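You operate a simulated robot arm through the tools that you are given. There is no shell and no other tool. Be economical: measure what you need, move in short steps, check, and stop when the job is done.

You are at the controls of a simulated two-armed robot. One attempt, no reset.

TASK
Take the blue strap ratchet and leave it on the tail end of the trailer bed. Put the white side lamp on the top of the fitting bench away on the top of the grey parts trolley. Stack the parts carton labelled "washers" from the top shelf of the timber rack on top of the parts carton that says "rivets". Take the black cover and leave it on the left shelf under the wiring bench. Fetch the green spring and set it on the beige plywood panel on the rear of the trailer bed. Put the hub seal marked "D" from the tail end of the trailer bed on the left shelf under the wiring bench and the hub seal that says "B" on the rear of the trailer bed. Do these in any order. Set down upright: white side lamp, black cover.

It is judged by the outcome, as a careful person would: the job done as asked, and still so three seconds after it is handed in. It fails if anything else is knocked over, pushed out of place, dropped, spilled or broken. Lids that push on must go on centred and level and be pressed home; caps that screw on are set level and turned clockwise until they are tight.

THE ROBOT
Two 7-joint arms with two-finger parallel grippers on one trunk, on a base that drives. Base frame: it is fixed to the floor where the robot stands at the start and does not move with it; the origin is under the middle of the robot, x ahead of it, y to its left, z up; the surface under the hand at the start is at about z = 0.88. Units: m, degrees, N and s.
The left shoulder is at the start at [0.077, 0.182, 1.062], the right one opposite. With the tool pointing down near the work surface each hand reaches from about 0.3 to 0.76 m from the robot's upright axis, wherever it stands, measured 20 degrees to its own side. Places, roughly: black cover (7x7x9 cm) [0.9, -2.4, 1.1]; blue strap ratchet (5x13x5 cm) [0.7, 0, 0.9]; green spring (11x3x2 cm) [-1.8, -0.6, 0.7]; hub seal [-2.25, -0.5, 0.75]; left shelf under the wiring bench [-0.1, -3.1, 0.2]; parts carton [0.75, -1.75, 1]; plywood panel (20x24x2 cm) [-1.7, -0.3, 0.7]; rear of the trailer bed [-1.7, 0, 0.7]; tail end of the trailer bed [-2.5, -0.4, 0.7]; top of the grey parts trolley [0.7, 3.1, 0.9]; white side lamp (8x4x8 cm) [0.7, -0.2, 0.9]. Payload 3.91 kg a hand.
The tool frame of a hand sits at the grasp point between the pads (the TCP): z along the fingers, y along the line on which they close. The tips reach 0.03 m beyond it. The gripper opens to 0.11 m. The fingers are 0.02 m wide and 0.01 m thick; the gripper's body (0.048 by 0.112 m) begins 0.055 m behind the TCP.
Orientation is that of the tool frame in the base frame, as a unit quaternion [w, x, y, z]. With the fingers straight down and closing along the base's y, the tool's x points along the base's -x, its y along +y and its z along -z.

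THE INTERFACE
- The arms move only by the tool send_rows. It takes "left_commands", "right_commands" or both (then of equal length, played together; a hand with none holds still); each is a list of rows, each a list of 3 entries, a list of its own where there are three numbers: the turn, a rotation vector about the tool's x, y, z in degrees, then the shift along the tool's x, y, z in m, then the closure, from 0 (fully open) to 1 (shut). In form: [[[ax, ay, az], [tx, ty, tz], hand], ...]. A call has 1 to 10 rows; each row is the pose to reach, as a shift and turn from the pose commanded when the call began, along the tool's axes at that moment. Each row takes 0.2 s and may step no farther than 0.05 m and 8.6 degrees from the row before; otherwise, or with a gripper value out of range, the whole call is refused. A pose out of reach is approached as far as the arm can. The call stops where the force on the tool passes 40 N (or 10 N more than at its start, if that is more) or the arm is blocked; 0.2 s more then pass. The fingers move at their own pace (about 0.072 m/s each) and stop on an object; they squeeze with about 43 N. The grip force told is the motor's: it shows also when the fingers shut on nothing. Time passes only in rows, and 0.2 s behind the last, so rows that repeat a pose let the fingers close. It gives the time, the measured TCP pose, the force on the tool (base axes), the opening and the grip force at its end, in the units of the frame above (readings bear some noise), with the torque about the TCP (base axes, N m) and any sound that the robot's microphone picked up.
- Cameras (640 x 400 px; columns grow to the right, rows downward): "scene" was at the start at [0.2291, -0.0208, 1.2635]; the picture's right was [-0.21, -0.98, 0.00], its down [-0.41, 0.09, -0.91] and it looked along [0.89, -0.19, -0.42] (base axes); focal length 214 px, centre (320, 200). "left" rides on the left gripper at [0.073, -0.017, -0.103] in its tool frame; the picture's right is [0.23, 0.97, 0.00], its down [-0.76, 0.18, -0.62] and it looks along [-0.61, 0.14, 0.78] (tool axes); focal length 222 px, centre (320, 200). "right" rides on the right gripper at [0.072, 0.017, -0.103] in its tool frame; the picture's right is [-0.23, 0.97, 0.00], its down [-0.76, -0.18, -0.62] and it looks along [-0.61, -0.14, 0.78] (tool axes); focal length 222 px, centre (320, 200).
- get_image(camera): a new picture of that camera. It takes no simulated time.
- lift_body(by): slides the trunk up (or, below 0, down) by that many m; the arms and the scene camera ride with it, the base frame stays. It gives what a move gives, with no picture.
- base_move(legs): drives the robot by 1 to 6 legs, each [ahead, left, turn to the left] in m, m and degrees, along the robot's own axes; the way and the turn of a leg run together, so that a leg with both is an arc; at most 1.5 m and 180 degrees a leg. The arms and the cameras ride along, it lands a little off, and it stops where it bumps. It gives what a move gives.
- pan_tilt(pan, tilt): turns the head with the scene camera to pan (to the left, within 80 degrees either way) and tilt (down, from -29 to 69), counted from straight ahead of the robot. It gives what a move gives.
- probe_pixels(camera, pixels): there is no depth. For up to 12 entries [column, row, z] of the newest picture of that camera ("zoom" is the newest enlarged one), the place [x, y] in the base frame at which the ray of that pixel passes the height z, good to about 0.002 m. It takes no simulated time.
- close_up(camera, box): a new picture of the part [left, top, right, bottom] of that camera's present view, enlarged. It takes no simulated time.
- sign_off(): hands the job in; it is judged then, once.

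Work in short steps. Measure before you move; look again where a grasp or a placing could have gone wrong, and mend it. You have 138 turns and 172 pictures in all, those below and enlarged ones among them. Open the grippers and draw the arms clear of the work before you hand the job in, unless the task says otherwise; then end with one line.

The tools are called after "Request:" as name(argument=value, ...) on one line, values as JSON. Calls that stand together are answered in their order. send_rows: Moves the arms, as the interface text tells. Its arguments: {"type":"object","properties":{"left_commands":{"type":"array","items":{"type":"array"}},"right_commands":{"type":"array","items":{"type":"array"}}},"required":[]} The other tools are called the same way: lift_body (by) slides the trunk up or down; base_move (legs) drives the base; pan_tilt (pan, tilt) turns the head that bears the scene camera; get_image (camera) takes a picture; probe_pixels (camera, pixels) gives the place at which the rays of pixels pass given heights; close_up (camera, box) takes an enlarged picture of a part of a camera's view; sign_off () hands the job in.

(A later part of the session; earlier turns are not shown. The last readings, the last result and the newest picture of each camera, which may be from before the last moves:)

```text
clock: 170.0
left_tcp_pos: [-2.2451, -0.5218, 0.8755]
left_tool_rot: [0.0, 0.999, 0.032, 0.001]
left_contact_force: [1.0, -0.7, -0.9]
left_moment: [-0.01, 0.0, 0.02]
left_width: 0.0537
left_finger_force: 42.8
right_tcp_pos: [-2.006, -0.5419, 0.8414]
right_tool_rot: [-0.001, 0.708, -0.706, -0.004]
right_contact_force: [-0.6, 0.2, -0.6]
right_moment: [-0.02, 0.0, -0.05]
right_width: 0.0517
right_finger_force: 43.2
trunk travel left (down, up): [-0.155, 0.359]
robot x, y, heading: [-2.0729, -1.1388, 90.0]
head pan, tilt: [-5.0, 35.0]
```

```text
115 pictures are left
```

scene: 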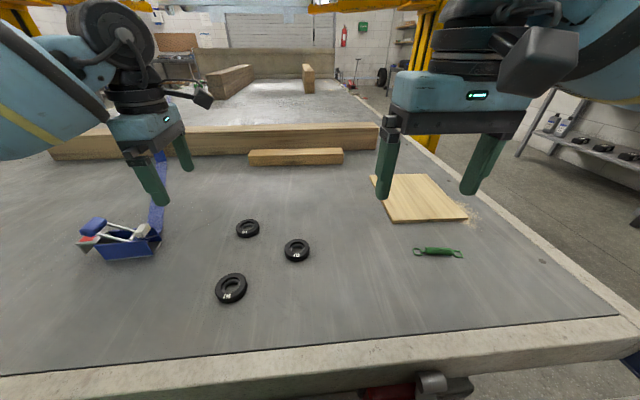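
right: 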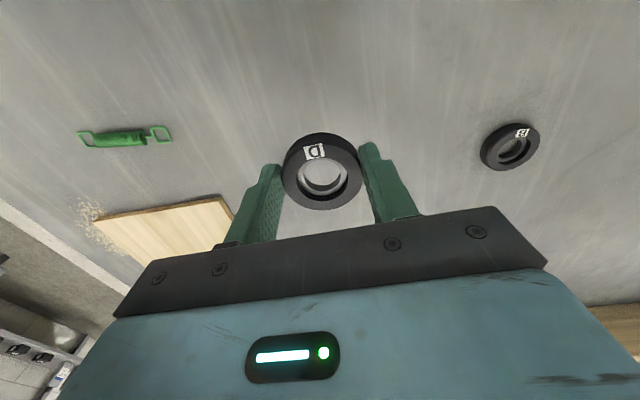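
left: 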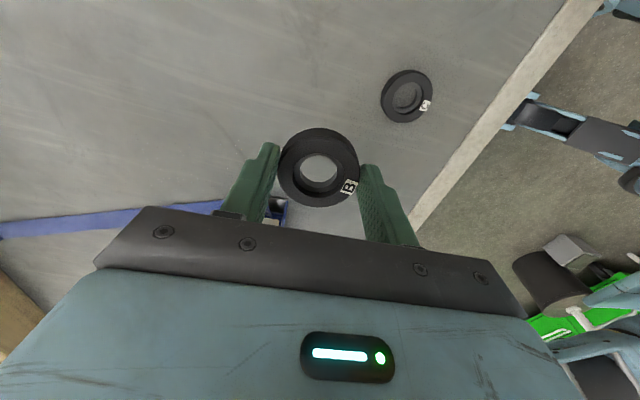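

Both seals held. I drive back around the corner to the trailer's side, facing −x.

Request:
base_move(legs=[[-0.35, 0, 0], [0, -1.45, 0], [0, 0, 90], [0, -1.22, 0]])

Request:
get_image(camera="scene")

```text
clock: 199.4
left_tcp_pos: [-1.2392, -0.4395, 0.8747]
left_tool_rot: [-0.001, 0.685, 0.729, 0.001]
left_contact_force: [-0.4, 0.3, -0.9]
left_moment: [-0.02, 0.01, 0.0]
left_width: 0.0516
left_finger_force: 43.1
right_tcp_pos: [-1.2223, -0.2007, 0.8427]
right_tool_rot: [0.001, 1.0, 0.001, -0.004]
right_contact_force: [-0.2, 0.0, -1.3]
right_moment: [0.0, -0.02, 0.02]
right_width: 0.0516
right_finger_force: 42.6
trunk travel left (down, up): [-0.155, 0.359]
robot x, y, heading: [-0.6278, -0.27, 180.0]
head pan, tilt: [-5.0, 35.0]
```

```text
114 pictures are left
```

scene: 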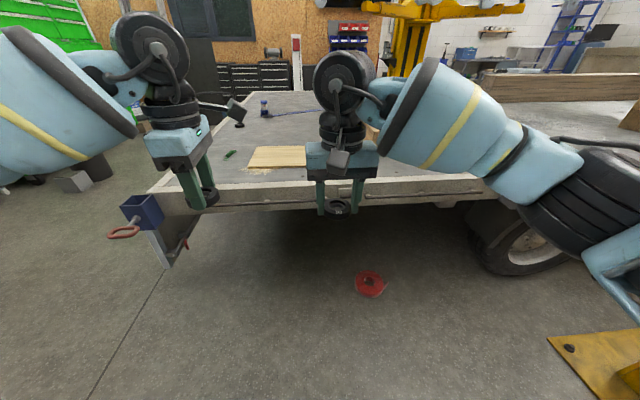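

There's a red roll on the floor at (370,283); locating it.

Request:
probe_pixels(camera="scene", pixels=[[370, 292, 0.0], [354, 280, 0.0], [386, 278, 0.0], [370, 272, 0.03], [570, 340, 0.0], [548, 338, 0.0]])

Request:
close_up(camera="scene", box=[300, 230, 440, 318])

```text
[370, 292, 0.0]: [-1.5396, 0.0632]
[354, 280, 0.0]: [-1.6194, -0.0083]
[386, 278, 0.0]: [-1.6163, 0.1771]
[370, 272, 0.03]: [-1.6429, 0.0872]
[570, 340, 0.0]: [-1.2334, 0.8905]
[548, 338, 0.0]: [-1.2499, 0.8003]
```

```text
4.55 times, centred on (370, 274) of scene
```

zoom: 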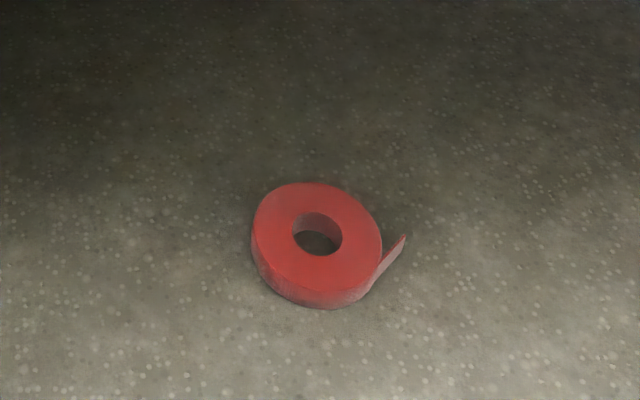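

Tape roll at x≈-1.54 and beyond; stopping at x≈-1.07 is safe. Drive forward 0.44 m.

Request:
base_move(legs=[[0.44, 0.0, 0]])

Request:
get_image(camera="scene")

```text
clock: 202.1
left_tcp_pos: [-1.6852, -0.432, 0.874]
left_tool_rot: [-0.001, 0.686, 0.727, 0.002]
left_contact_force: [0.5, 0.6, 0.0]
left_moment: [0.02, -0.04, -0.03]
left_width: 0.0516
left_finger_force: 42.9
right_tcp_pos: [-1.6655, -0.1951, 0.8406]
right_tool_rot: [0.001, 1.0, -0.002, -0.003]
right_contact_force: [-0.3, 0.1, -0.9]
right_moment: [0.02, 0.03, 0.02]
right_width: 0.0515
right_finger_force: 43.0
trunk travel left (down, up): [-0.155, 0.359]
robot x, y, heading: [-1.0666, -0.2676, 179.2]
head pan, tilt: [-5.0, 35.0]
```

```text
112 pictures are left
```

scene: 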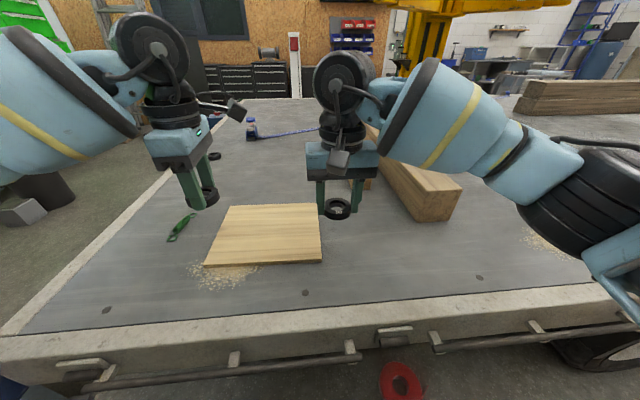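

I tuck the right hand (D) back to the right while the left carries B to the clear spot right of the panel (≈(-1.63,-0.11)).

Request:
send_rows(right_commands=[[[0, 0, 0], [0.03, 0, -0.03], 1], [[0, 0, 0], [0.07, 0, -0.05], 1], [[0, 0, 0], [0.11, -0.01, -0.06], 1], [[0, 0, 0], [0.15, -0.04, -0.06], 1], [[0, 0, 0], [0.18, -0.075, -0.06], 1], [[0, 0, 0], [0.2, -0.11, -0.06], 1], [[0, 0, 0], [0.22, -0.15, -0.06], 1], [[0, 0, 0], [0.22, -0.19, -0.06], 1], [[0, 0, 0], [0.22, -0.22, -0.06], 1], [[0, 0, 0], [0.22, -0.22, -0.06], 1]], left_commands=[[[0, 0, 0], [0, 0, 0], 1], [[0, 0, 0], [0, 0, 0], 1], [[0, 0, 0], [0.02, 0.01, 0], 1], [[0, 0, 0], [0.06, 0.02, 0], 1], [[0, 0, 0], [0.1, 0.03, 0], 1], [[0, 0, 0], [0.145, 0.04, 0], 1], [[0, 0, 0], [0.19, 0.045, 0], 1], [[0, 0, 0], [0.235, 0.05, 0], 1], [[0, 0, 0], [0.28, 0.057, 0], 1], [[0, 0, 0], [0.319, 0.063, 0], 1]])

Request:
get_image(camera="scene")

Request:
get_image(camera="left")

```text
clock: 204.3
left_tcp_pos: [-1.7098, -0.2216, 0.8886]
left_tool_rot: [-0.016, 0.609, 0.793, 0.021]
left_contact_force: [-0.2, 0.5, -1.2]
left_moment: [-0.02, 0.01, 0.0]
left_width: 0.0512
left_finger_force: 42.8
left hand out of reach, approached as far as the arm can: row 10
right_tcp_pos: [-1.4434, 0.0238, 0.8989]
right_tool_rot: [0.001, 1.0, -0.001, -0.004]
right_contact_force: [0.1, 0.6, -0.5]
right_moment: [-0.01, -0.01, 0.02]
right_width: 0.0513
right_finger_force: 43.1
trunk travel left (down, up): [-0.155, 0.359]
robot x, y, heading: [-1.0649, -0.2666, 179.5]
head pan, tilt: [-5.0, 35.0]
stopped in row 10 (left hand): the arm was blocked; the commanded pose is now the measured one
```

```text
111 pictures are left
```

scene: 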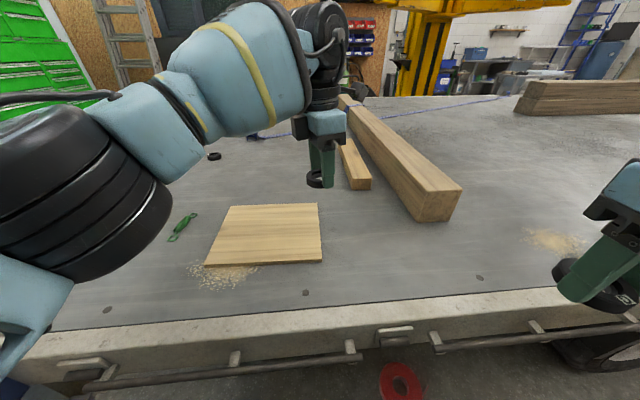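

```text
110 pictures are left
```

left: 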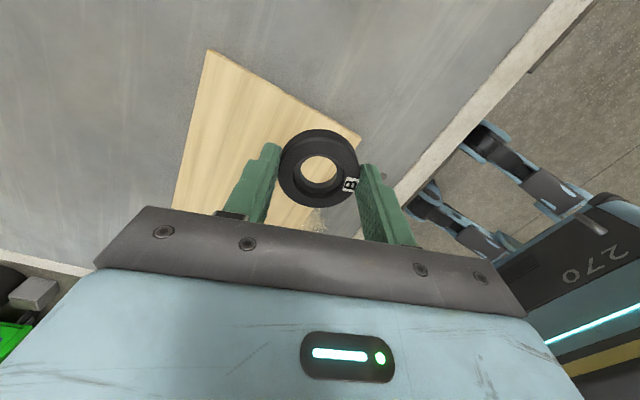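

The left wrist limits crossing over. I pull it back level and strafe the base right 0.25 m.

Request:
send_rows(left_commands=[[[0.3, -1.5, 0], [-0.03, 0.03, 0], 1], [[0.8, -2.9, 0], [-0.069, 0.064, 0], 1], [[0.8, -2.9, 0], [-0.069, 0.064, 0], 1]])

Request:
base_move(legs=[[0, -0.25, 0]])

Request:
get_image(camera="scene")

```text
refused: row 2 steps farther than a row can; nothing moved
```

```text
clock: 207.1
left_tcp_pos: [-1.7096, 0.0293, 0.8881]
left_tool_rot: [-0.016, 0.609, 0.793, 0.021]
left_contact_force: [0.3, -0.7, 0.3]
left_moment: [-0.01, -0.01, 0.02]
left_width: 0.0515
left_finger_force: 42.7
right_tcp_pos: [-1.4416, 0.274, 0.8998]
right_tool_rot: [0.001, 1.0, -0.001, -0.004]
right_contact_force: [-0.5, -0.1, -0.3]
right_moment: [-0.02, 0.03, 0.03]
right_width: 0.0513
right_finger_force: 42.8
trunk travel left (down, up): [-0.155, 0.359]
robot x, y, heading: [-1.0668, -0.0147, 179.9]
head pan, tilt: [-5.0, 35.0]
```

```text
109 pictures are left
```

scene: 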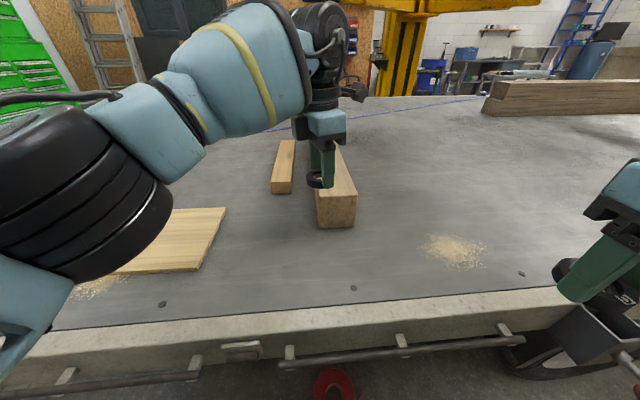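

No contact. Probe the free area between panel and beam, near (270,235).

Request:
probe_pixels(camera="scene", pixels=[[318, 229, 0.7], [354, 228, 0.7], [318, 192, 0.78], [270, 192, 0.7], [225, 210, 0.72], [195, 270, 0.7], [265, 245, 0.7], [260, 335, 0.7]])

```text
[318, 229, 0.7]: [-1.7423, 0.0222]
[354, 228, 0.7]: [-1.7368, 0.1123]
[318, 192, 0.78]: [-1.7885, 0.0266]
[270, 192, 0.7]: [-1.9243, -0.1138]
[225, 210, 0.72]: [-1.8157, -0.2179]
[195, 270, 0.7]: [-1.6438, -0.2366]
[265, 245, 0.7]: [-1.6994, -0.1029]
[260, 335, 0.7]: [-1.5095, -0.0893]
```

Target B at (-1.66,-0.10). Move there and level the tool.

Request:
send_rows(left_commands=[[[0.3, -1, 0], [-0.035, 0.004, 0], 1], [[0.6, -2, 0], [-0.07, 0.008, 0], 1], [[0.8, -2.9, 0], [-0.105, 0.012, 0], 1], [[0.8, -2.9, 0], [-0.138, 0.015, 0], 1], [[0.8, -2.9, 0], [-0.138, 0.015, 0.04], 1], [[0.8, -2.9, 0], [-0.138, 0.015, 0.08], 1]])

Request:
get_image(camera="scene")

```text
clock: 208.5
left_tcp_pos: [-1.6611, -0.0962, 0.8002]
left_tool_rot: [0.0, 0.609, 0.793, -0.001]
left_contact_force: [-0.8, 0.1, -0.8]
left_moment: [-0.02, 0.01, -0.01]
left_width: 0.0515
left_finger_force: 43.2
right_tcp_pos: [-1.4439, 0.2739, 0.8992]
right_tool_rot: [0.001, 1.0, -0.001, -0.003]
right_contact_force: [0.0, -0.9, -0.2]
right_moment: [0.0, 0.0, 0.01]
right_width: 0.0517
right_finger_force: 43.0
trunk travel left (down, up): [-0.155, 0.359]
robot x, y, heading: [-1.0648, -0.0199, 179.9]
head pan, tilt: [-5.0, 35.0]
```

```text
108 pictures are left
```

scene: 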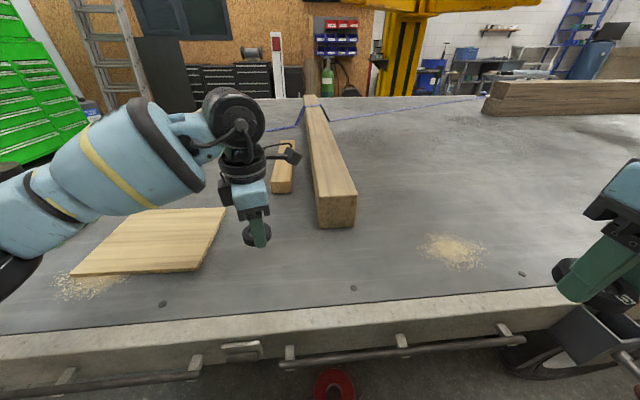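

Good spot. Descend to z≈0.733, release, rise.

Request:
send_rows(left_commands=[[[0, 0, 0], [0, 0, 0.03], 1], [[0, 0, 0], [0, 0, 0.055], 1], [[0, 0, 0], [0, 0, 0.063], 1], [[0, 0, 0], [0, 0, 0.0665], 1], [[0, 0, 0], [0, 0, 0.0665], 0.5], [[0, 0, 0], [0, 0, 0.0665], 0], [[0, 0, 0], [0, 0, 0.0665], 0], [[0, 0, 0], [0, 0, 0.03], 0], [[0, 0, 0], [0, 0, -0.015], 0], [[0, 0, 0], [0, 0, -0.06], 0]])

Request:
get_image(camera="left")

```text
clock: 210.7
left_tcp_pos: [-1.6595, -0.099, 0.8611]
left_tool_rot: [0.0, 0.609, 0.793, -0.001]
left_contact_force: [0.0, -0.2, 0.2]
left_moment: [0.03, 0.01, -0.01]
left_width: 0.1098
left_finger_force: 0.1
right_tcp_pos: [-1.4413, 0.2745, 0.8998]
right_tool_rot: [0.001, 1.0, -0.001, -0.004]
right_contact_force: [-0.1, 0.1, -0.6]
right_moment: [-0.03, -0.02, 0.01]
right_width: 0.0514
right_finger_force: 42.4
trunk travel left (down, up): [-0.155, 0.359]
robot x, y, heading: [-1.068, -0.0176, 180.0]
head pan, tilt: [-5.0, 35.0]
```

```text
107 pictures are left
```

left: 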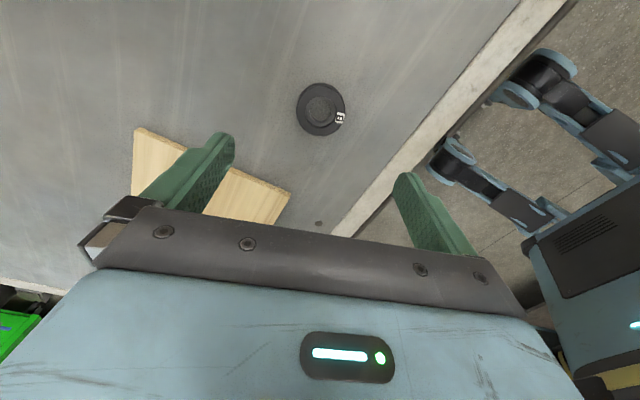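

B rests on the rear of the bed. Now the base strafes left for the spring.

Request:
base_move(legs=[[0.05, 0.41, 0]])

Request:
send_rows(left_commands=[[[0, 0, 8.5], [0, 0, 0], 0], [[0, 0, 17], [0, 0, 0], 0], [[0, 0, 25.5], [0, 0, 0], 0], [[0, 0, 34], [0, 0, 0], 0], [[0, 0, 42.5], [0, 0, 0], 0], [[0, 0, 51], [0, 0, 0], 0], [[0, 0, 59.5], [0, 0, 0], 0], [[0, 0, 68], [0, 0, 0], 0], [[0, 0, 76.5], [0, 0, 0], 0], [[0, 0, 85], [0, 0, 0], 0]])

Request:
send_rows(left_commands=[[[0, 0, 8.5], [0, 0, 0], 0], [[0, 0, 17], [0, 0, 0], 0], [[0, 0, 25.5], [0, 0, 0], 0], [[0, 0, 30], [0, 0, 0], 0]])

Request:
get_image(camera="left")

Request:
get_image(camera="scene")

```text
clock: 214.9
left_tcp_pos: [-1.7117, -0.5112, 0.8599]
left_tool_rot: [0.0, 0.608, 0.794, 0.0]
left_contact_force: [-0.5, 0.7, -0.5]
left_moment: [0.0, -0.03, 0.02]
left_width: 0.1101
left_finger_force: 0.0
right_tcp_pos: [-1.4935, -0.138, 0.8993]
right_tool_rot: [0.001, 1.0, -0.001, -0.003]
right_contact_force: [-0.9, 0.2, -0.5]
right_moment: [0.01, 0.0, 0.0]
right_width: 0.0517
right_finger_force: 43.3
trunk travel left (down, up): [-0.155, 0.359]
robot x, y, heading: [-1.1125, -0.4283, 180.0]
head pan, tilt: [-5.0, 35.0]
```

```text
clock: 217.1
left_tcp_pos: [-1.7116, -0.5109, 0.8606]
left_tool_rot: [-0.001, 0.985, 0.173, -0.001]
left_contact_force: [-0.7, -0.2, 0.2]
left_moment: [-0.02, -0.01, -0.01]
left_width: 0.1101
left_finger_force: 0.0
right_tcp_pos: [-1.4941, -0.1389, 0.8989]
right_tool_rot: [0.001, 1.0, 0.0, -0.003]
right_contact_force: [0.3, -0.1, -0.4]
right_moment: [-0.01, 0.04, 0.01]
right_width: 0.0515
right_finger_force: 43.5
trunk travel left (down, up): [-0.155, 0.359]
robot x, y, heading: [-1.1181, -0.4275, 180.1]
head pan, tilt: [-5.0, 35.0]
```

```text
clock: 218.1
left_tcp_pos: [-1.7118, -0.5117, 0.8596]
left_tool_rot: [0.0, 0.996, -0.087, 0.001]
left_contact_force: [0.0, -0.3, -0.2]
left_moment: [0.04, 0.03, 0.01]
left_width: 0.1099
left_finger_force: 0.1
right_tcp_pos: [-1.4948, -0.1379, 0.8993]
right_tool_rot: [0.001, 1.0, 0.0, -0.002]
right_contact_force: [0.5, 0.1, -0.2]
right_moment: [-0.02, 0.02, 0.01]
right_width: 0.0516
right_finger_force: 43.1
trunk travel left (down, up): [-0.155, 0.359]
robot x, y, heading: [-1.116, -0.4269, 179.6]
head pan, tilt: [-5.0, 35.0]
```

```text
106 pictures are left
```

left: 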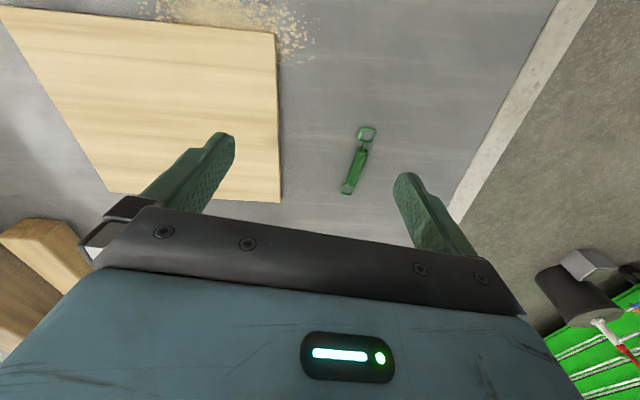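

```text
105 pictures are left
```

scene: 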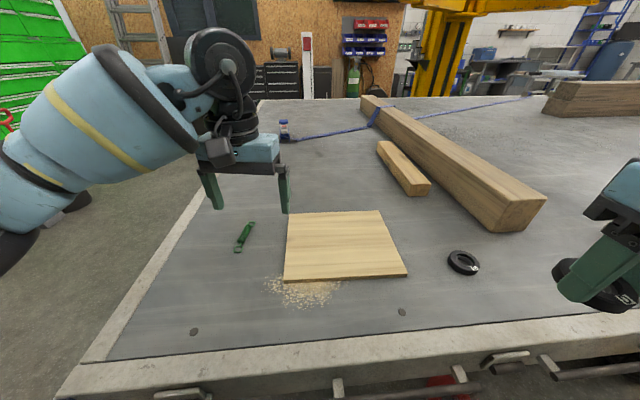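

Probing the spring's ends in the left picture.

Request:
probe_pixels(camera="left", pixels=[[367, 130, 0.705], [347, 192, 0.705], [357, 165, 0.71], [275, 35, 0.715], [280, 200, 0.715], [110, 192, 0.715], [2, 8, 0.715]])

Request:
probe_pixels(camera="scene", pixels=[[237, 251, 0.705], [251, 223, 0.705], [287, 212, 0.715], [285, 282, 0.7], [405, 275, 0.7], [378, 210, 0.715]])

```text
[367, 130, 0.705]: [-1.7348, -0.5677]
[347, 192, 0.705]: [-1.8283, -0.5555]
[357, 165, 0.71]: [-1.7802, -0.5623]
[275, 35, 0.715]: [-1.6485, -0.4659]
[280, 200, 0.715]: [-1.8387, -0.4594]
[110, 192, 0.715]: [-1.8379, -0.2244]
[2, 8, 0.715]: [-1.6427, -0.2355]
```

```text
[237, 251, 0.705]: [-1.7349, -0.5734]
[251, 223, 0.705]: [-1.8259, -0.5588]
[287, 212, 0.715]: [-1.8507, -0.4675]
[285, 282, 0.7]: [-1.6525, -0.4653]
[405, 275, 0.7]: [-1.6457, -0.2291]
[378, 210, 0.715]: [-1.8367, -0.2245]
```

Spring centre (-1.783,-0.565), panel centre (-1.743,-0.348). Left hand over the spring and down.

Request:
send_rows(left_commands=[[[0, 0, 0], [-0.03, 0.032, 0], 0], [[0, 0, 0], [-0.061, 0.0645, 0], 0], [[0, 0, 0], [-0.061, 0.0645, 0.04], 0.2], [[0, 0, 0], [-0.061, 0.0645, 0.08], 0.2], [[0, 0, 0], [-0.061, 0.0645, 0.115], 0.2], [[0, 0, 0], [-0.061, 0.0645, 0.115], 0.2]])

Request:
get_image(camera="left")

```text
clock: 219.5
left_tcp_pos: [-1.7832, -0.5666, 0.7434]
left_tool_rot: [0.0, 0.996, -0.087, -0.001]
left_contact_force: [-0.5, -0.4, 0.3]
left_moment: [0.0, 0.0, 0.03]
left_width: 0.0881
left_finger_force: 0.1
right_tcp_pos: [-1.4948, -0.1382, 0.8999]
right_tool_rot: [0.001, 1.0, 0.001, -0.004]
right_contact_force: [-0.5, 0.0, -1.1]
right_moment: [-0.02, 0.04, 0.03]
right_width: 0.0515
right_finger_force: 43.4
trunk travel left (down, up): [-0.155, 0.359]
robot x, y, heading: [-1.1173, -0.4281, 179.5]
head pan, tilt: [-5.0, 35.0]
```

```text
104 pictures are left
```

left: 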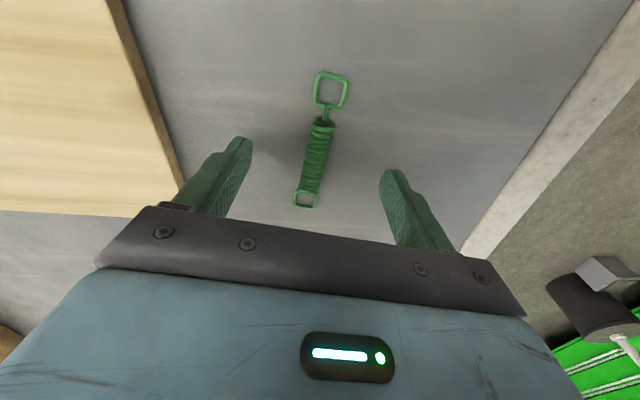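

Centred over the coil. Lower 1 cm, close, lift.

Request:
send_rows(left_commands=[[[0, 0, 0], [0, 0, 0.0105], 0.2], [[0, 0, 0], [0, 0, 0.0105], 0.6], [[0, 0, 0], [0, 0, 0.0105], 1], [[0, 0, 0], [0, 0, 0.0105], 1], [[0, 0, 0], [0, 0, 0.0105], 1], [[0, 0, 0], [0, 0, 0.0105], 1], [[0, 0, 0], [0, 0, -0.03], 1], [[0, 0, 0], [0, 0, -0.07], 1]])

Request:
get_image(camera="left")

```text
clock: 221.3
left_tcp_pos: [-1.7841, -0.5653, 0.8157]
left_tool_rot: [0.0, 0.996, -0.088, 0.0]
left_contact_force: [0.2, -0.4, 0.2]
left_moment: [-0.01, -0.02, 0.02]
left_width: 0.0134
left_finger_force: 43.5
right_tcp_pos: [-1.4938, -0.1374, 0.9007]
right_tool_rot: [0.001, 1.0, 0.0, -0.003]
right_contact_force: [-0.8, -0.1, -0.7]
right_moment: [0.01, -0.04, -0.01]
right_width: 0.0513
right_finger_force: 43.1
trunk travel left (down, up): [-0.155, 0.359]
robot x, y, heading: [-1.1182, -0.4296, 179.8]
head pan, tilt: [-5.0, 35.0]
```

```text
103 pictures are left
```

left: 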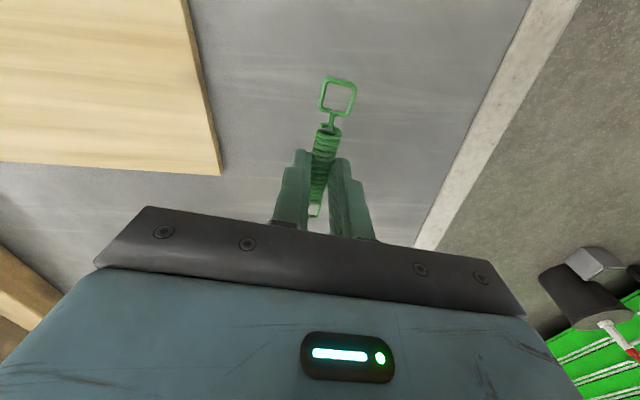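

Spring held. Carry it to the panel centre at the current height, then descend gently.

Request:
send_rows(left_commands=[[[0, 0, 0], [0, -0.037, 0], 1], [[0, 0, 0], [0, -0.074, 0], 1], [[0, 0, 0], [0.0, -0.11, 0], 1], [[0, 0, 0], [0.001, -0.147, 0], 1], [[0, 0, 0], [0.001, -0.184, 0], 1], [[0, 0, 0], [0.001, -0.2185, 0], 1], [[0, 0, 0], [0.001, -0.2185, 0.03], 1], [[0, 0, 0], [0.001, -0.2185, 0.05], 1], [[0, 0, 0], [0.001, -0.2185, 0.06], 1], [[0, 0, 0], [0.001, -0.2185, 0.06], 1]])

Request:
get_image(camera="scene")

```text
clock: 223.5
left_tcp_pos: [-1.7453, -0.3498, 0.7545]
left_tool_rot: [0.0, 0.996, -0.087, -0.002]
left_contact_force: [0.1, 0.3, 0.1]
left_moment: [0.0, -0.03, 0.03]
left_width: 0.0137
left_finger_force: 42.8
right_tcp_pos: [-1.4943, -0.1367, 0.8996]
right_tool_rot: [0.0, 1.0, 0.001, -0.003]
right_contact_force: [-0.2, 0.1, -1.2]
right_moment: [-0.01, 0.02, -0.01]
right_width: 0.0513
right_finger_force: 42.9
trunk travel left (down, up): [-0.155, 0.359]
robot x, y, heading: [-1.1171, -0.4289, 180.0]
head pan, tilt: [-5.0, 35.0]
```

```text
102 pictures are left
```

scene: 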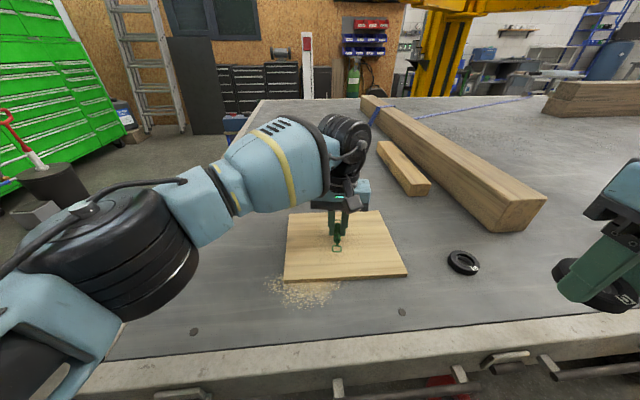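

No contact at 0.7545; step down in 2 mm steps.

Request:
send_rows(left_commands=[[[0, 0, 0], [0, 0, 0.002], 1], [[0, 0, 0], [0, 0, 0.004], 1], [[0, 0, 0], [0, 0, 0.0055], 1], [[0, 0, 0], [0, 0, 0.0055], 1]])

Request:
close_up(camera="scene", box=[270, 180, 420, 274])

```text
clock: 224.5
left_tcp_pos: [-1.744, -0.3492, 0.7491]
left_tool_rot: [-0.001, 0.996, -0.086, 0.0]
left_contact_force: [-0.1, 0.3, 0.2]
left_moment: [-0.02, -0.01, 0.03]
left_width: 0.0135
left_finger_force: 43.2
right_tcp_pos: [-1.4944, -0.1375, 0.8977]
right_tool_rot: [0.001, 1.0, 0.0, -0.003]
right_contact_force: [-0.2, -0.3, 0.0]
right_moment: [0.01, 0.04, -0.02]
right_width: 0.0516
right_finger_force: 42.9
trunk travel left (down, up): [-0.155, 0.359]
robot x, y, heading: [-1.1183, -0.4312, 179.9]
head pan, tilt: [-5.0, 35.0]
```

```text
4.26 times, centred on (345, 227) of scene
```

zoom: 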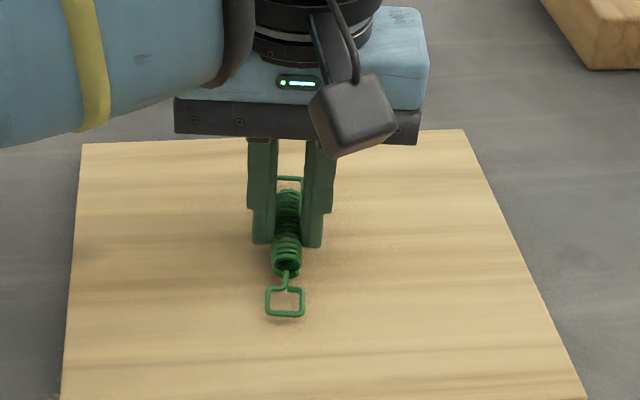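

Very near the surface. Down 3–4 mm more, then release and rise.

Request:
send_rows(left_commands=[[[0, 0, 0], [0, 0, 0.002], 1], [[0, 0, 0], [0, 0, 0.0035], 1], [[0, 0, 0], [0, 0, 0.0035], 0.75], [[0, 0, 0], [0, 0, 0.0035], 0.5], [[0, 0, 0], [0, 0, 0.0035], 0.5], [[0, 0, 0], [0, 0, -0.03], 0.5], [[0, 0, 0], [0, 0, -0.07], 0.5], [[0, 0, 0], [0, 0, -0.11], 0.5]])

Request:
get_image(camera="left")

Request:
get_image(camera="scene")

```text
clock: 226.5
left_tcp_pos: [-1.7616, -0.3875, 0.8164]
left_tool_rot: [-0.007, 0.998, -0.05, 0.045]
left_contact_force: [-0.2, 0.5, 0.2]
left_moment: [0.02, 0.0, -0.03]
left_width: 0.0552
left_finger_force: 0.1
right_tcp_pos: [-1.4939, -0.1381, 0.8991]
right_tool_rot: [0.001, 1.0, 0.001, -0.002]
right_contact_force: [-0.3, -0.2, 0.0]
right_moment: [-0.01, -0.03, 0.0]
right_width: 0.0516
right_finger_force: 43.0
trunk travel left (down, up): [-0.155, 0.359]
robot x, y, heading: [-1.1144, -0.4286, 180.1]
head pan, tilt: [-5.0, 35.0]
stopped in row 8 (left hand): the arm was blocked; the commanded pose is now the measured one
```

```text
100 pictures are left
```

left: 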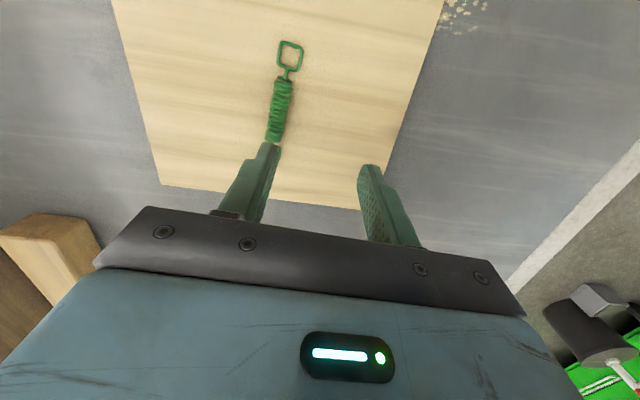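

```text
99 pictures are left
```

scene: 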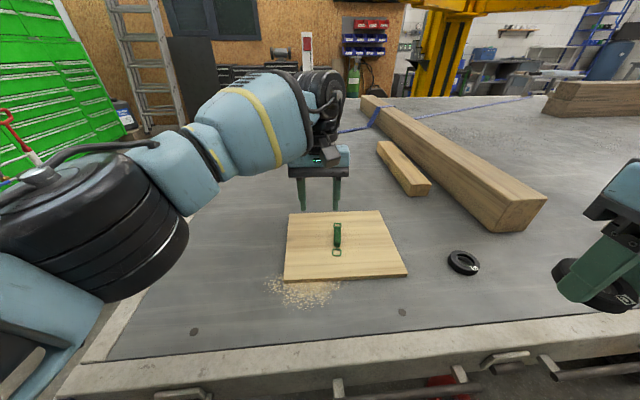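

The spring lies on the panel. I retract the left hand and back away from the trailer, then turn toward the wiring bench.

Request:
send_rows(left_commands=[[[0, 0, 0], [0.0, 0, -0.04], 0.5], [[0, 0, 0], [0.04, 0, -0.06], 0.5], [[0, 0, 0], [0.08, 0.01, -0.07], 0.5], [[0, 0, 0], [0.12, 0.03, -0.08], 0.5], [[0, 0, 0], [0.16, 0.05, -0.09], 0.5], [[0, 0, 0], [0.2, 0.07, -0.09], 0.5], [[0, 0, 0], [0.24, 0.09, -0.09], 0.5], [[0, 0, 0], [0.26, 0.12, -0.09], 0.5]])

Request:
base_move(legs=[[-0.75, 0, 0], [0, 0, 90]])

Request:
pan_tilt(pan=0, tilt=20)

Request:
get_image(camera="scene")

```text
clock: 228.3
left_tcp_pos: [-1.5246, -0.5334, 0.9255]
left_tool_rot: [-0.007, 0.998, -0.051, 0.044]
left_contact_force: [0.0, -0.2, -0.7]
left_moment: [-0.02, -0.02, 0.04]
left_width: 0.055
left_finger_force: 0.1
right_tcp_pos: [-1.4948, -0.1378, 0.8986]
right_tool_rot: [0.0, 1.0, 0.0, -0.004]
right_contact_force: [0.2, -0.2, -0.7]
right_moment: [0.01, 0.0, 0.01]
right_width: 0.0515
right_finger_force: 42.9
trunk travel left (down, up): [-0.155, 0.359]
robot x, y, heading: [-1.1191, -0.4287, 179.8]
head pan, tilt: [-5.0, 35.0]
```

```text
clock: 236.2
left_tcp_pos: [-0.2519, -0.8295, 0.9253]
left_tool_rot: [-0.036, 0.742, 0.669, 0.026]
left_contact_force: [-0.1, 0.0, 0.1]
left_moment: [-0.01, 0.02, 0.0]
left_width: 0.0549
left_finger_force: 0.2
right_tcp_pos: [-0.6456, -0.7994, 0.8989]
right_tool_rot: [0.002, 0.707, 0.707, -0.001]
right_contact_force: [-0.1, 0.6, -1.4]
right_moment: [0.0, -0.01, -0.02]
right_width: 0.0512
right_finger_force: 42.4
trunk travel left (down, up): [-0.155, 0.359]
robot x, y, heading: [-0.3568, -0.4241, -90.2]
head pan, tilt: [-5.0, 35.0]
```

```text
clock: 236.9
left_tcp_pos: [-0.2521, -0.8312, 0.9252]
left_tool_rot: [-0.036, 0.742, 0.668, 0.025]
left_contact_force: [0.9, 0.1, -0.4]
left_moment: [0.01, -0.03, 0.02]
left_width: 0.0549
left_finger_force: 0.0
right_tcp_pos: [-0.6461, -0.7995, 0.8991]
right_tool_rot: [0.002, 0.707, 0.707, -0.002]
right_contact_force: [-0.3, -0.3, -0.3]
right_moment: [0.01, 0.01, -0.02]
right_width: 0.0516
right_finger_force: 43.1
trunk travel left (down, up): [-0.155, 0.359]
robot x, y, heading: [-0.3562, -0.4206, -90.4]
head pan, tilt: [0.0, 20.0]
```

```text
98 pictures are left
```

scene: 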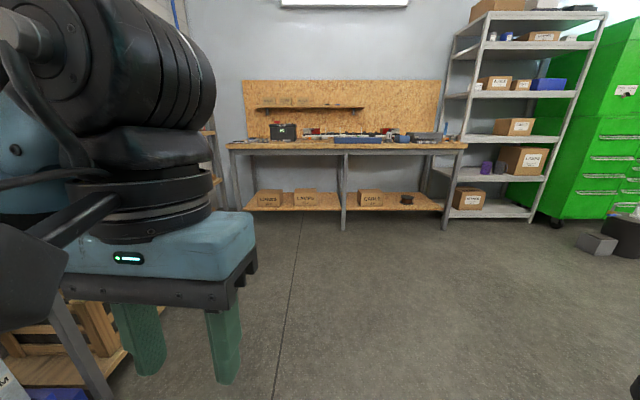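

The wiring bench is ahead with its low left shelf at about (285,200). Enlarging, and probing.

Request:
close_up(camera="scene", box=[220, 120, 480, 240])

Request:
probe_pixels(camera="scene", pixels=[[243, 210, 0.2], [342, 211, 0.2], [345, 228, 0.0], [238, 228, 0.0], [256, 192, 0.2], [335, 192, 0.2], [228, 145, 0.9], [466, 147, 0.9], [268, 206, 0.2], [318, 206, 0.2], [330, 200, 0.2]])

```text
2.46 times, centred on (350, 180) of scene
```

zoom: 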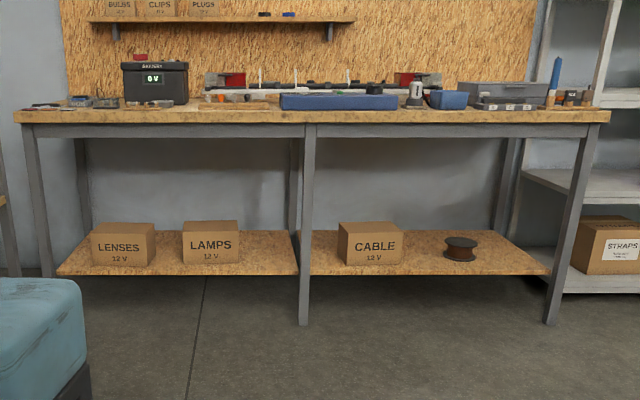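

```text
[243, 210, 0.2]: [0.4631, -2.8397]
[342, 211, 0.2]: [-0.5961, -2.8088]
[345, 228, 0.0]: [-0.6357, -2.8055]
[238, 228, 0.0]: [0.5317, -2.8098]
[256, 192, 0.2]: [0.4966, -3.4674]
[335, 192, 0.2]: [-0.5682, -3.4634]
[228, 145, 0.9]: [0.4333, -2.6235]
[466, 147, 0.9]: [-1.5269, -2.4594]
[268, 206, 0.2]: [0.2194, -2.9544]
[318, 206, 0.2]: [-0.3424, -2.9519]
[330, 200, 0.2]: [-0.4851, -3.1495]
```

Left shelf: x≈-0.58..0.47, front y≈-2.82, cartons LENSES and LAMPS on it. First I look at the timber rack (on the left); drive ahead and turn to it.

Request:
lift_body(by=0.17)

Request:
base_move(legs=[[1.3, 0, 0], [0, 0, 75]])

Request:
pan_tilt(pan=0, tilt=15)

Request:
get_image(camera="scene")

```text
clock: 238.8
left_tcp_pos: [-0.2513, -0.8295, 1.0957]
left_tool_rot: [-0.036, 0.743, 0.668, 0.026]
left_contact_force: [0.6, -0.6, -0.3]
left_moment: [-0.01, -0.03, -0.02]
left_width: 0.0551
left_finger_force: 0.1
right_tcp_pos: [-0.6452, -0.7998, 1.0691]
right_tool_rot: [0.002, 0.707, 0.707, -0.001]
right_contact_force: [0.9, 1.1, -0.2]
right_moment: [0.02, 0.02, 0.03]
right_width: 0.0517
right_finger_force: 43.3
trunk travel left (down, up): [-0.325, 0.189]
robot x, y, heading: [-0.3553, -0.4215, -90.3]
head pan, tilt: [0.0, 20.0]
```

```text
clock: 248.6
left_tcp_pos: [0.0653, -1.698, 1.0961]
left_tool_rot: [-0.044, 0.169, 0.985, -0.003]
left_contact_force: [-1.1, 0.0, -1.1]
left_moment: [-0.03, -0.03, -0.01]
left_width: 0.055
left_finger_force: 0.0
right_tcp_pos: [-0.0548, -2.0736, 1.0701]
right_tool_rot: [0.003, 0.117, 0.993, 0.001]
right_contact_force: [1.2, -0.1, -0.5]
right_moment: [0.0, 0.04, 0.03]
right_width: 0.0517
right_finger_force: 43.2
trunk travel left (down, up): [-0.325, 0.189]
robot x, y, heading: [-0.3556, -1.7081, -13.6]
head pan, tilt: [0.0, 20.0]
```

```text
clock: 249.2
left_tcp_pos: [0.0659, -1.6963, 1.0956]
left_tool_rot: [-0.045, 0.169, 0.985, -0.002]
left_contact_force: [-0.4, 0.0, -0.2]
left_moment: [0.0, -0.01, 0.0]
left_width: 0.0547
left_finger_force: 0.0
right_tcp_pos: [-0.0561, -2.0728, 1.0693]
right_tool_rot: [0.003, 0.118, 0.993, 0.0]
right_contact_force: [0.5, -0.4, -0.2]
right_moment: [0.02, 0.05, -0.01]
right_width: 0.0515
right_finger_force: 43.0
trunk travel left (down, up): [-0.325, 0.189]
robot x, y, heading: [-0.3561, -1.7036, -13.6]
head pan, tilt: [0.0, 15.0]
```

```text
96 pictures are left
```

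scene: 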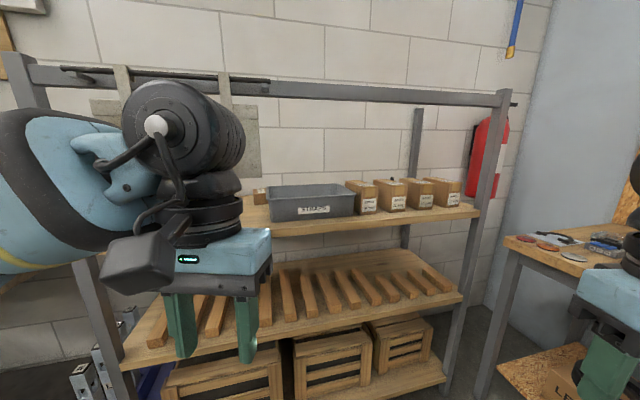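

Rack view: grey bin and cartons on the top shelf. Enlarge.

Request:
close_up(camera="scene", box=[240, 160, 500, 250])

Request:
probe_pixels(camera="scene", pixels=[[358, 213, 0.95], [388, 209, 0.95], [415, 207, 0.95], [445, 205, 0.95], [480, 208, 0.95], [505, 90, 1.4], [272, 218, 0.95], [355, 213, 0.95]])

```text
2.46 times, centred on (370, 205) of scene
```

zoom: 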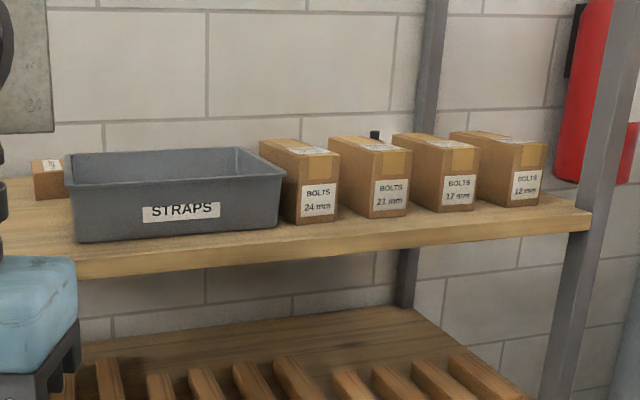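

```text
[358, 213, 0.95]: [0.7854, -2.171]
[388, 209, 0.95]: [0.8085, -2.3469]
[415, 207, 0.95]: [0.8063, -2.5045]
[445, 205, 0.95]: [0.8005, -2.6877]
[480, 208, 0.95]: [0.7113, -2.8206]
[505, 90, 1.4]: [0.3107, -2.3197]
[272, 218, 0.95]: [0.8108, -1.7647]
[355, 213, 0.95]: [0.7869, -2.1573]
```

Washers/rivets are hidden by the left arm; something black shows behind the "BOLTS 21" carton. I move the left hand aside and come nearer with the trunk raised.

Request:
send_rows(left_commands=[[[0, 0, 0], [0.01, 0.04, 0.02], 0], [[0, 0, 0], [0.03, 0.08, 0.04], 0], [[0, 0, 0], [0.05, 0.12, 0.06], 0], [[0, 0, 0], [0.07, 0.16, 0.08], 0], [[0, 0, 0], [0.09, 0.2, 0.1], 0]])

Request:
base_move(legs=[[0, -0.2, 13.5], [0.3, 0, 0]])

Request:
lift_body(by=0.18)

Request:
pan_tilt(pan=5, tilt=28)

Request:
get_image(camera="scene")

```text
clock: 250.4
left_tcp_pos: [0.036, -1.474, 0.9998]
left_tool_rot: [-0.044, 0.17, 0.985, -0.002]
left_contact_force: [-0.4, 0.7, 0.5]
left_moment: [0.02, -0.01, -0.02]
left_width: 0.1102
left_finger_force: 0.0
right_tcp_pos: [-0.0568, -2.0722, 1.0699]
right_tool_rot: [0.004, 0.116, 0.993, 0.001]
right_contact_force: [-0.3, 0.7, -1.4]
right_moment: [0.0, -0.03, 0.01]
right_width: 0.0514
right_finger_force: 42.6
trunk travel left (down, up): [-0.325, 0.189]
robot x, y, heading: [-0.3589, -1.7037, -13.4]
head pan, tilt: [0.0, 15.0]
```

```text
clock: 254.4
left_tcp_pos: [0.241, -1.5921, 1.0003]
left_tool_rot: [-0.044, 0.054, 0.998, -0.008]
left_contact_force: [-0.4, -0.4, -0.8]
left_moment: [0.0, 0.03, -0.01]
left_width: 0.11
left_finger_force: 0.0
right_tcp_pos: [0.2887, -2.1957, 1.0699]
right_tool_rot: [0.003, 0.002, 1.0, 0.001]
right_contact_force: [-0.6, -0.3, -0.4]
right_moment: [-0.02, 0.03, -0.02]
right_width: 0.0515
right_finger_force: 42.8
trunk travel left (down, up): [-0.325, 0.189]
robot x, y, heading: [-0.0893, -1.9069, -0.4]
head pan, tilt: [0.0, 15.0]
```

```text
clock: 256.4
left_tcp_pos: [0.242, -1.5905, 1.1784]
left_tool_rot: [-0.045, 0.053, 0.998, -0.007]
left_contact_force: [0.9, -0.5, 0.4]
left_moment: [0.02, 0.01, 0.0]
left_width: 0.1102
left_finger_force: 0.1
right_tcp_pos: [0.2895, -2.1963, 1.2478]
right_tool_rot: [0.001, 0.001, 1.0, 0.001]
right_contact_force: [-0.3, -0.2, -0.2]
right_moment: [-0.02, 0.01, 0.02]
right_width: 0.0515
right_finger_force: 42.8
trunk travel left (down, up): [-0.505, 0.009]
robot x, y, heading: [-0.0881, -1.9013, -0.4]
head pan, tilt: [0.0, 15.0]
```

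```text
clock: 257.2
left_tcp_pos: [0.2406, -1.5922, 1.1797]
left_tool_rot: [-0.044, 0.054, 0.998, -0.007]
left_contact_force: [-0.1, 0.0, -0.9]
left_moment: [0.02, 0.0, 0.0]
left_width: 0.11
left_finger_force: 0.0
right_tcp_pos: [0.2897, -2.1947, 1.2502]
right_tool_rot: [0.004, 0.002, 1.0, 0.001]
right_contact_force: [0.8, -0.1, 0.2]
right_moment: [-0.02, 0.02, -0.03]
right_width: 0.0514
right_finger_force: 42.1
trunk travel left (down, up): [-0.505, 0.009]
robot x, y, heading: [-0.0897, -1.8995, -0.1]
head pan, tilt: [5.0, 28.0]
```

```text
94 pictures are left
```

scene: 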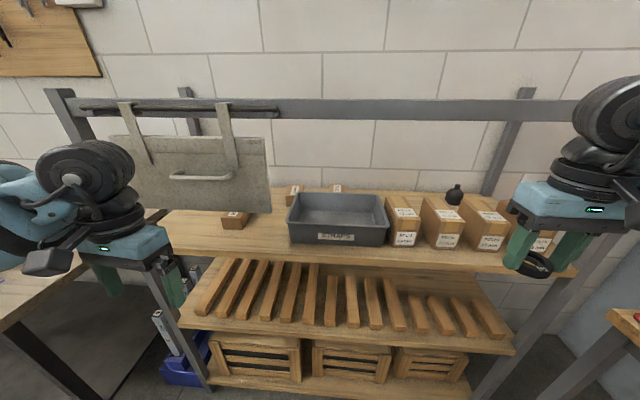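

Now the black cover shows at (455,195) behind the BOLTS cartons, small cartons at (236,218), (293,193), (337,189). Enlarge both.

Request:
close_up(camera="scene", box=[200, 165, 370, 250])

Request:
close_up(camera="scene", box=[380, 165, 570, 280])

```text
3.76 times, centred on (285, 208) of scene
```

zoom: 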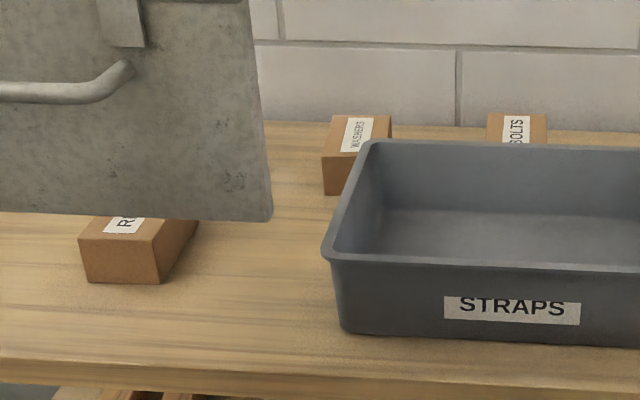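

```text
3.37 times, centred on (475, 222) of scene
```

zoom: 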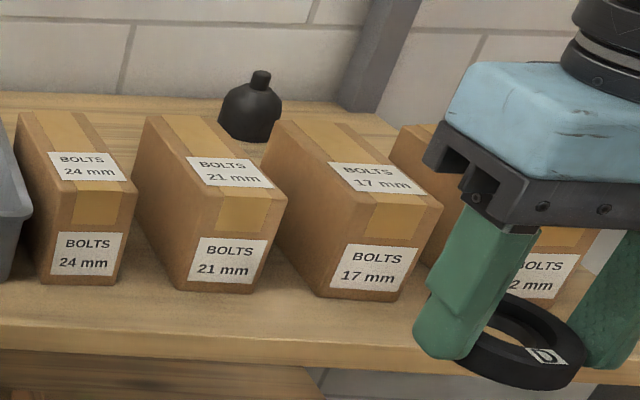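

Probing reference points at two candidate shelf heights to fix the shelf height.

Request:
probe_pixels(camera="zoom", pixels=[[40, 285, 0.95], [40, 285, 1.0], [248, 138, 0.95], [248, 138, 1.0], [262, 75, 1.05], [282, 110, 1.03], [220, 110, 1.03]])

Request:
probe_pixels(camera="scene", pixels=[[224, 229, 0.95], [224, 229, 1.0], [243, 230, 0.95], [286, 206, 0.95], [286, 206, 1.0], [289, 240, 0.95], [289, 240, 1.0], [383, 246, 0.95], [383, 246, 1.0], [200, 262, 0.95], [272, 222, 1.1], [155, 210, 1.1]])

```text
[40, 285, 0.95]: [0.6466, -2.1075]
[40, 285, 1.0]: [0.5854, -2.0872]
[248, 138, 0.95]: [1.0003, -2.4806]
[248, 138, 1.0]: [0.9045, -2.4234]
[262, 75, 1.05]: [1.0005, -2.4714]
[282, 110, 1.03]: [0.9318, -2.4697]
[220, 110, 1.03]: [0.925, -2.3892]
```

```text
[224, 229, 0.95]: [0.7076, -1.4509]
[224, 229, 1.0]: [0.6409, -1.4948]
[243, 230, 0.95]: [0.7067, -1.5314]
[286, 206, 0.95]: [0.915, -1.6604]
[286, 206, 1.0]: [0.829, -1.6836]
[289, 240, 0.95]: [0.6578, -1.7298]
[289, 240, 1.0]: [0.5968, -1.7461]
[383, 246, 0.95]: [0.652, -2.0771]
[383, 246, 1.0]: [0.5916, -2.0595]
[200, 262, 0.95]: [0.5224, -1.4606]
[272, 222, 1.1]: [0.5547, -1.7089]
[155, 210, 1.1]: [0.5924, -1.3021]
```

The rivets carton sits behind a hanging sheet with a handle. I enlarge that sheet and its rail.

Request:
close_up(camera="scene", box=[40, 75, 300, 238])

Request:
get_image(camera="left")

```text
2.45 times, centred on (170, 156) of scene
```

zoom: 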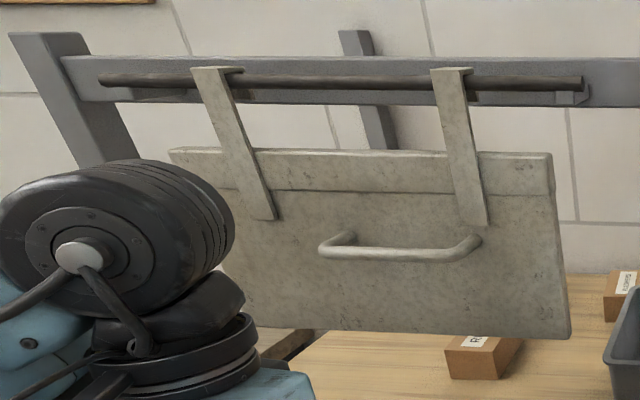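

```text
90 pictures are left
```

left: 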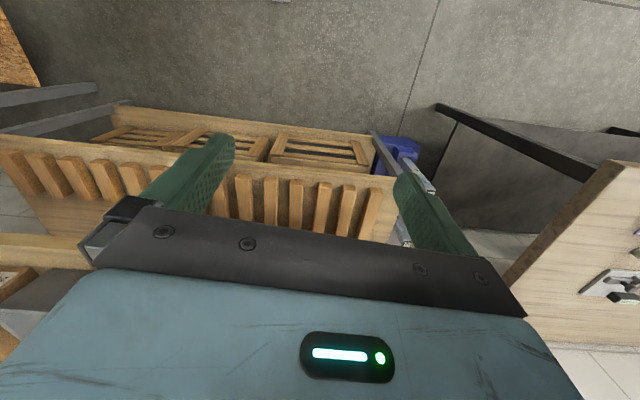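

I lower the trunk 0.15 for a second vantage to triangulate shelf, sheet and cartons.

Request:
lift_body(by=-0.22)

Request:
pan_tilt(pan=5, tilt=20)

Request:
get_image(camera="scene")

Request:
close_up(camera="scene", box=[140, 60, 400, 223])

```text
clock: 259.5
left_tcp_pos: [0.2406, -1.5921, 0.9607]
left_tool_rot: [-0.044, 0.053, 0.998, -0.008]
left_contact_force: [0.2, 0.4, 0.5]
left_moment: [0.0, 0.01, 0.04]
left_width: 0.1099
left_finger_force: 0.0
right_tcp_pos: [0.289, -2.1966, 1.0288]
right_tool_rot: [0.004, 0.002, 1.0, 0.001]
right_contact_force: [0.6, -1.1, -0.2]
right_moment: [0.01, 0.02, 0.01]
right_width: 0.0516
right_finger_force: 43.3
trunk travel left (down, up): [-0.285, 0.229]
robot x, y, heading: [-0.0913, -1.9025, -0.5]
head pan, tilt: [5.0, 28.0]
```

```text
clock: 260.2
left_tcp_pos: [0.2416, -1.5921, 0.9599]
left_tool_rot: [-0.043, 0.053, 0.998, -0.006]
left_contact_force: [-0.5, 0.4, -0.8]
left_moment: [-0.02, -0.03, 0.02]
left_width: 0.1102
left_finger_force: 0.1
right_tcp_pos: [0.2887, -2.1952, 1.0295]
right_tool_rot: [0.004, 0.001, 1.0, 0.0]
right_contact_force: [-0.1, 0.0, 0.0]
right_moment: [0.01, 0.02, 0.0]
right_width: 0.0513
right_finger_force: 42.8
trunk travel left (down, up): [-0.285, 0.229]
robot x, y, heading: [-0.0886, -1.9078, -0.4]
head pan, tilt: [5.0, 20.0]
```

```text
89 pictures are left
```

scene: 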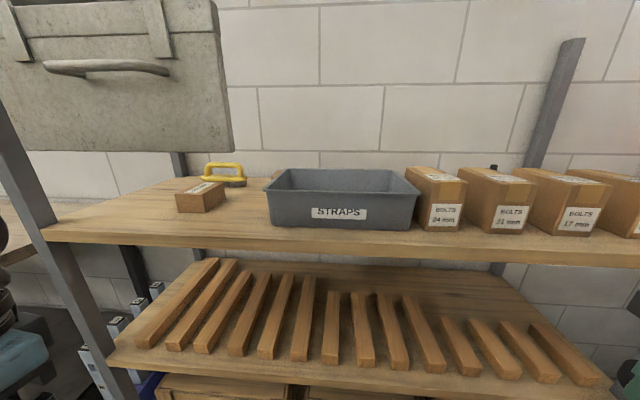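

```text
2.45 times, centred on (270, 142) of scene
```

zoom: 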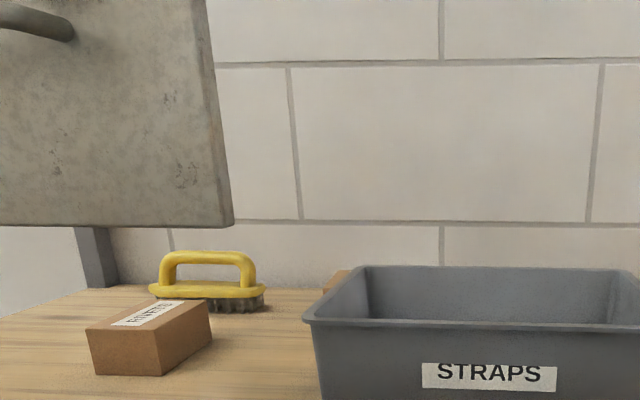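

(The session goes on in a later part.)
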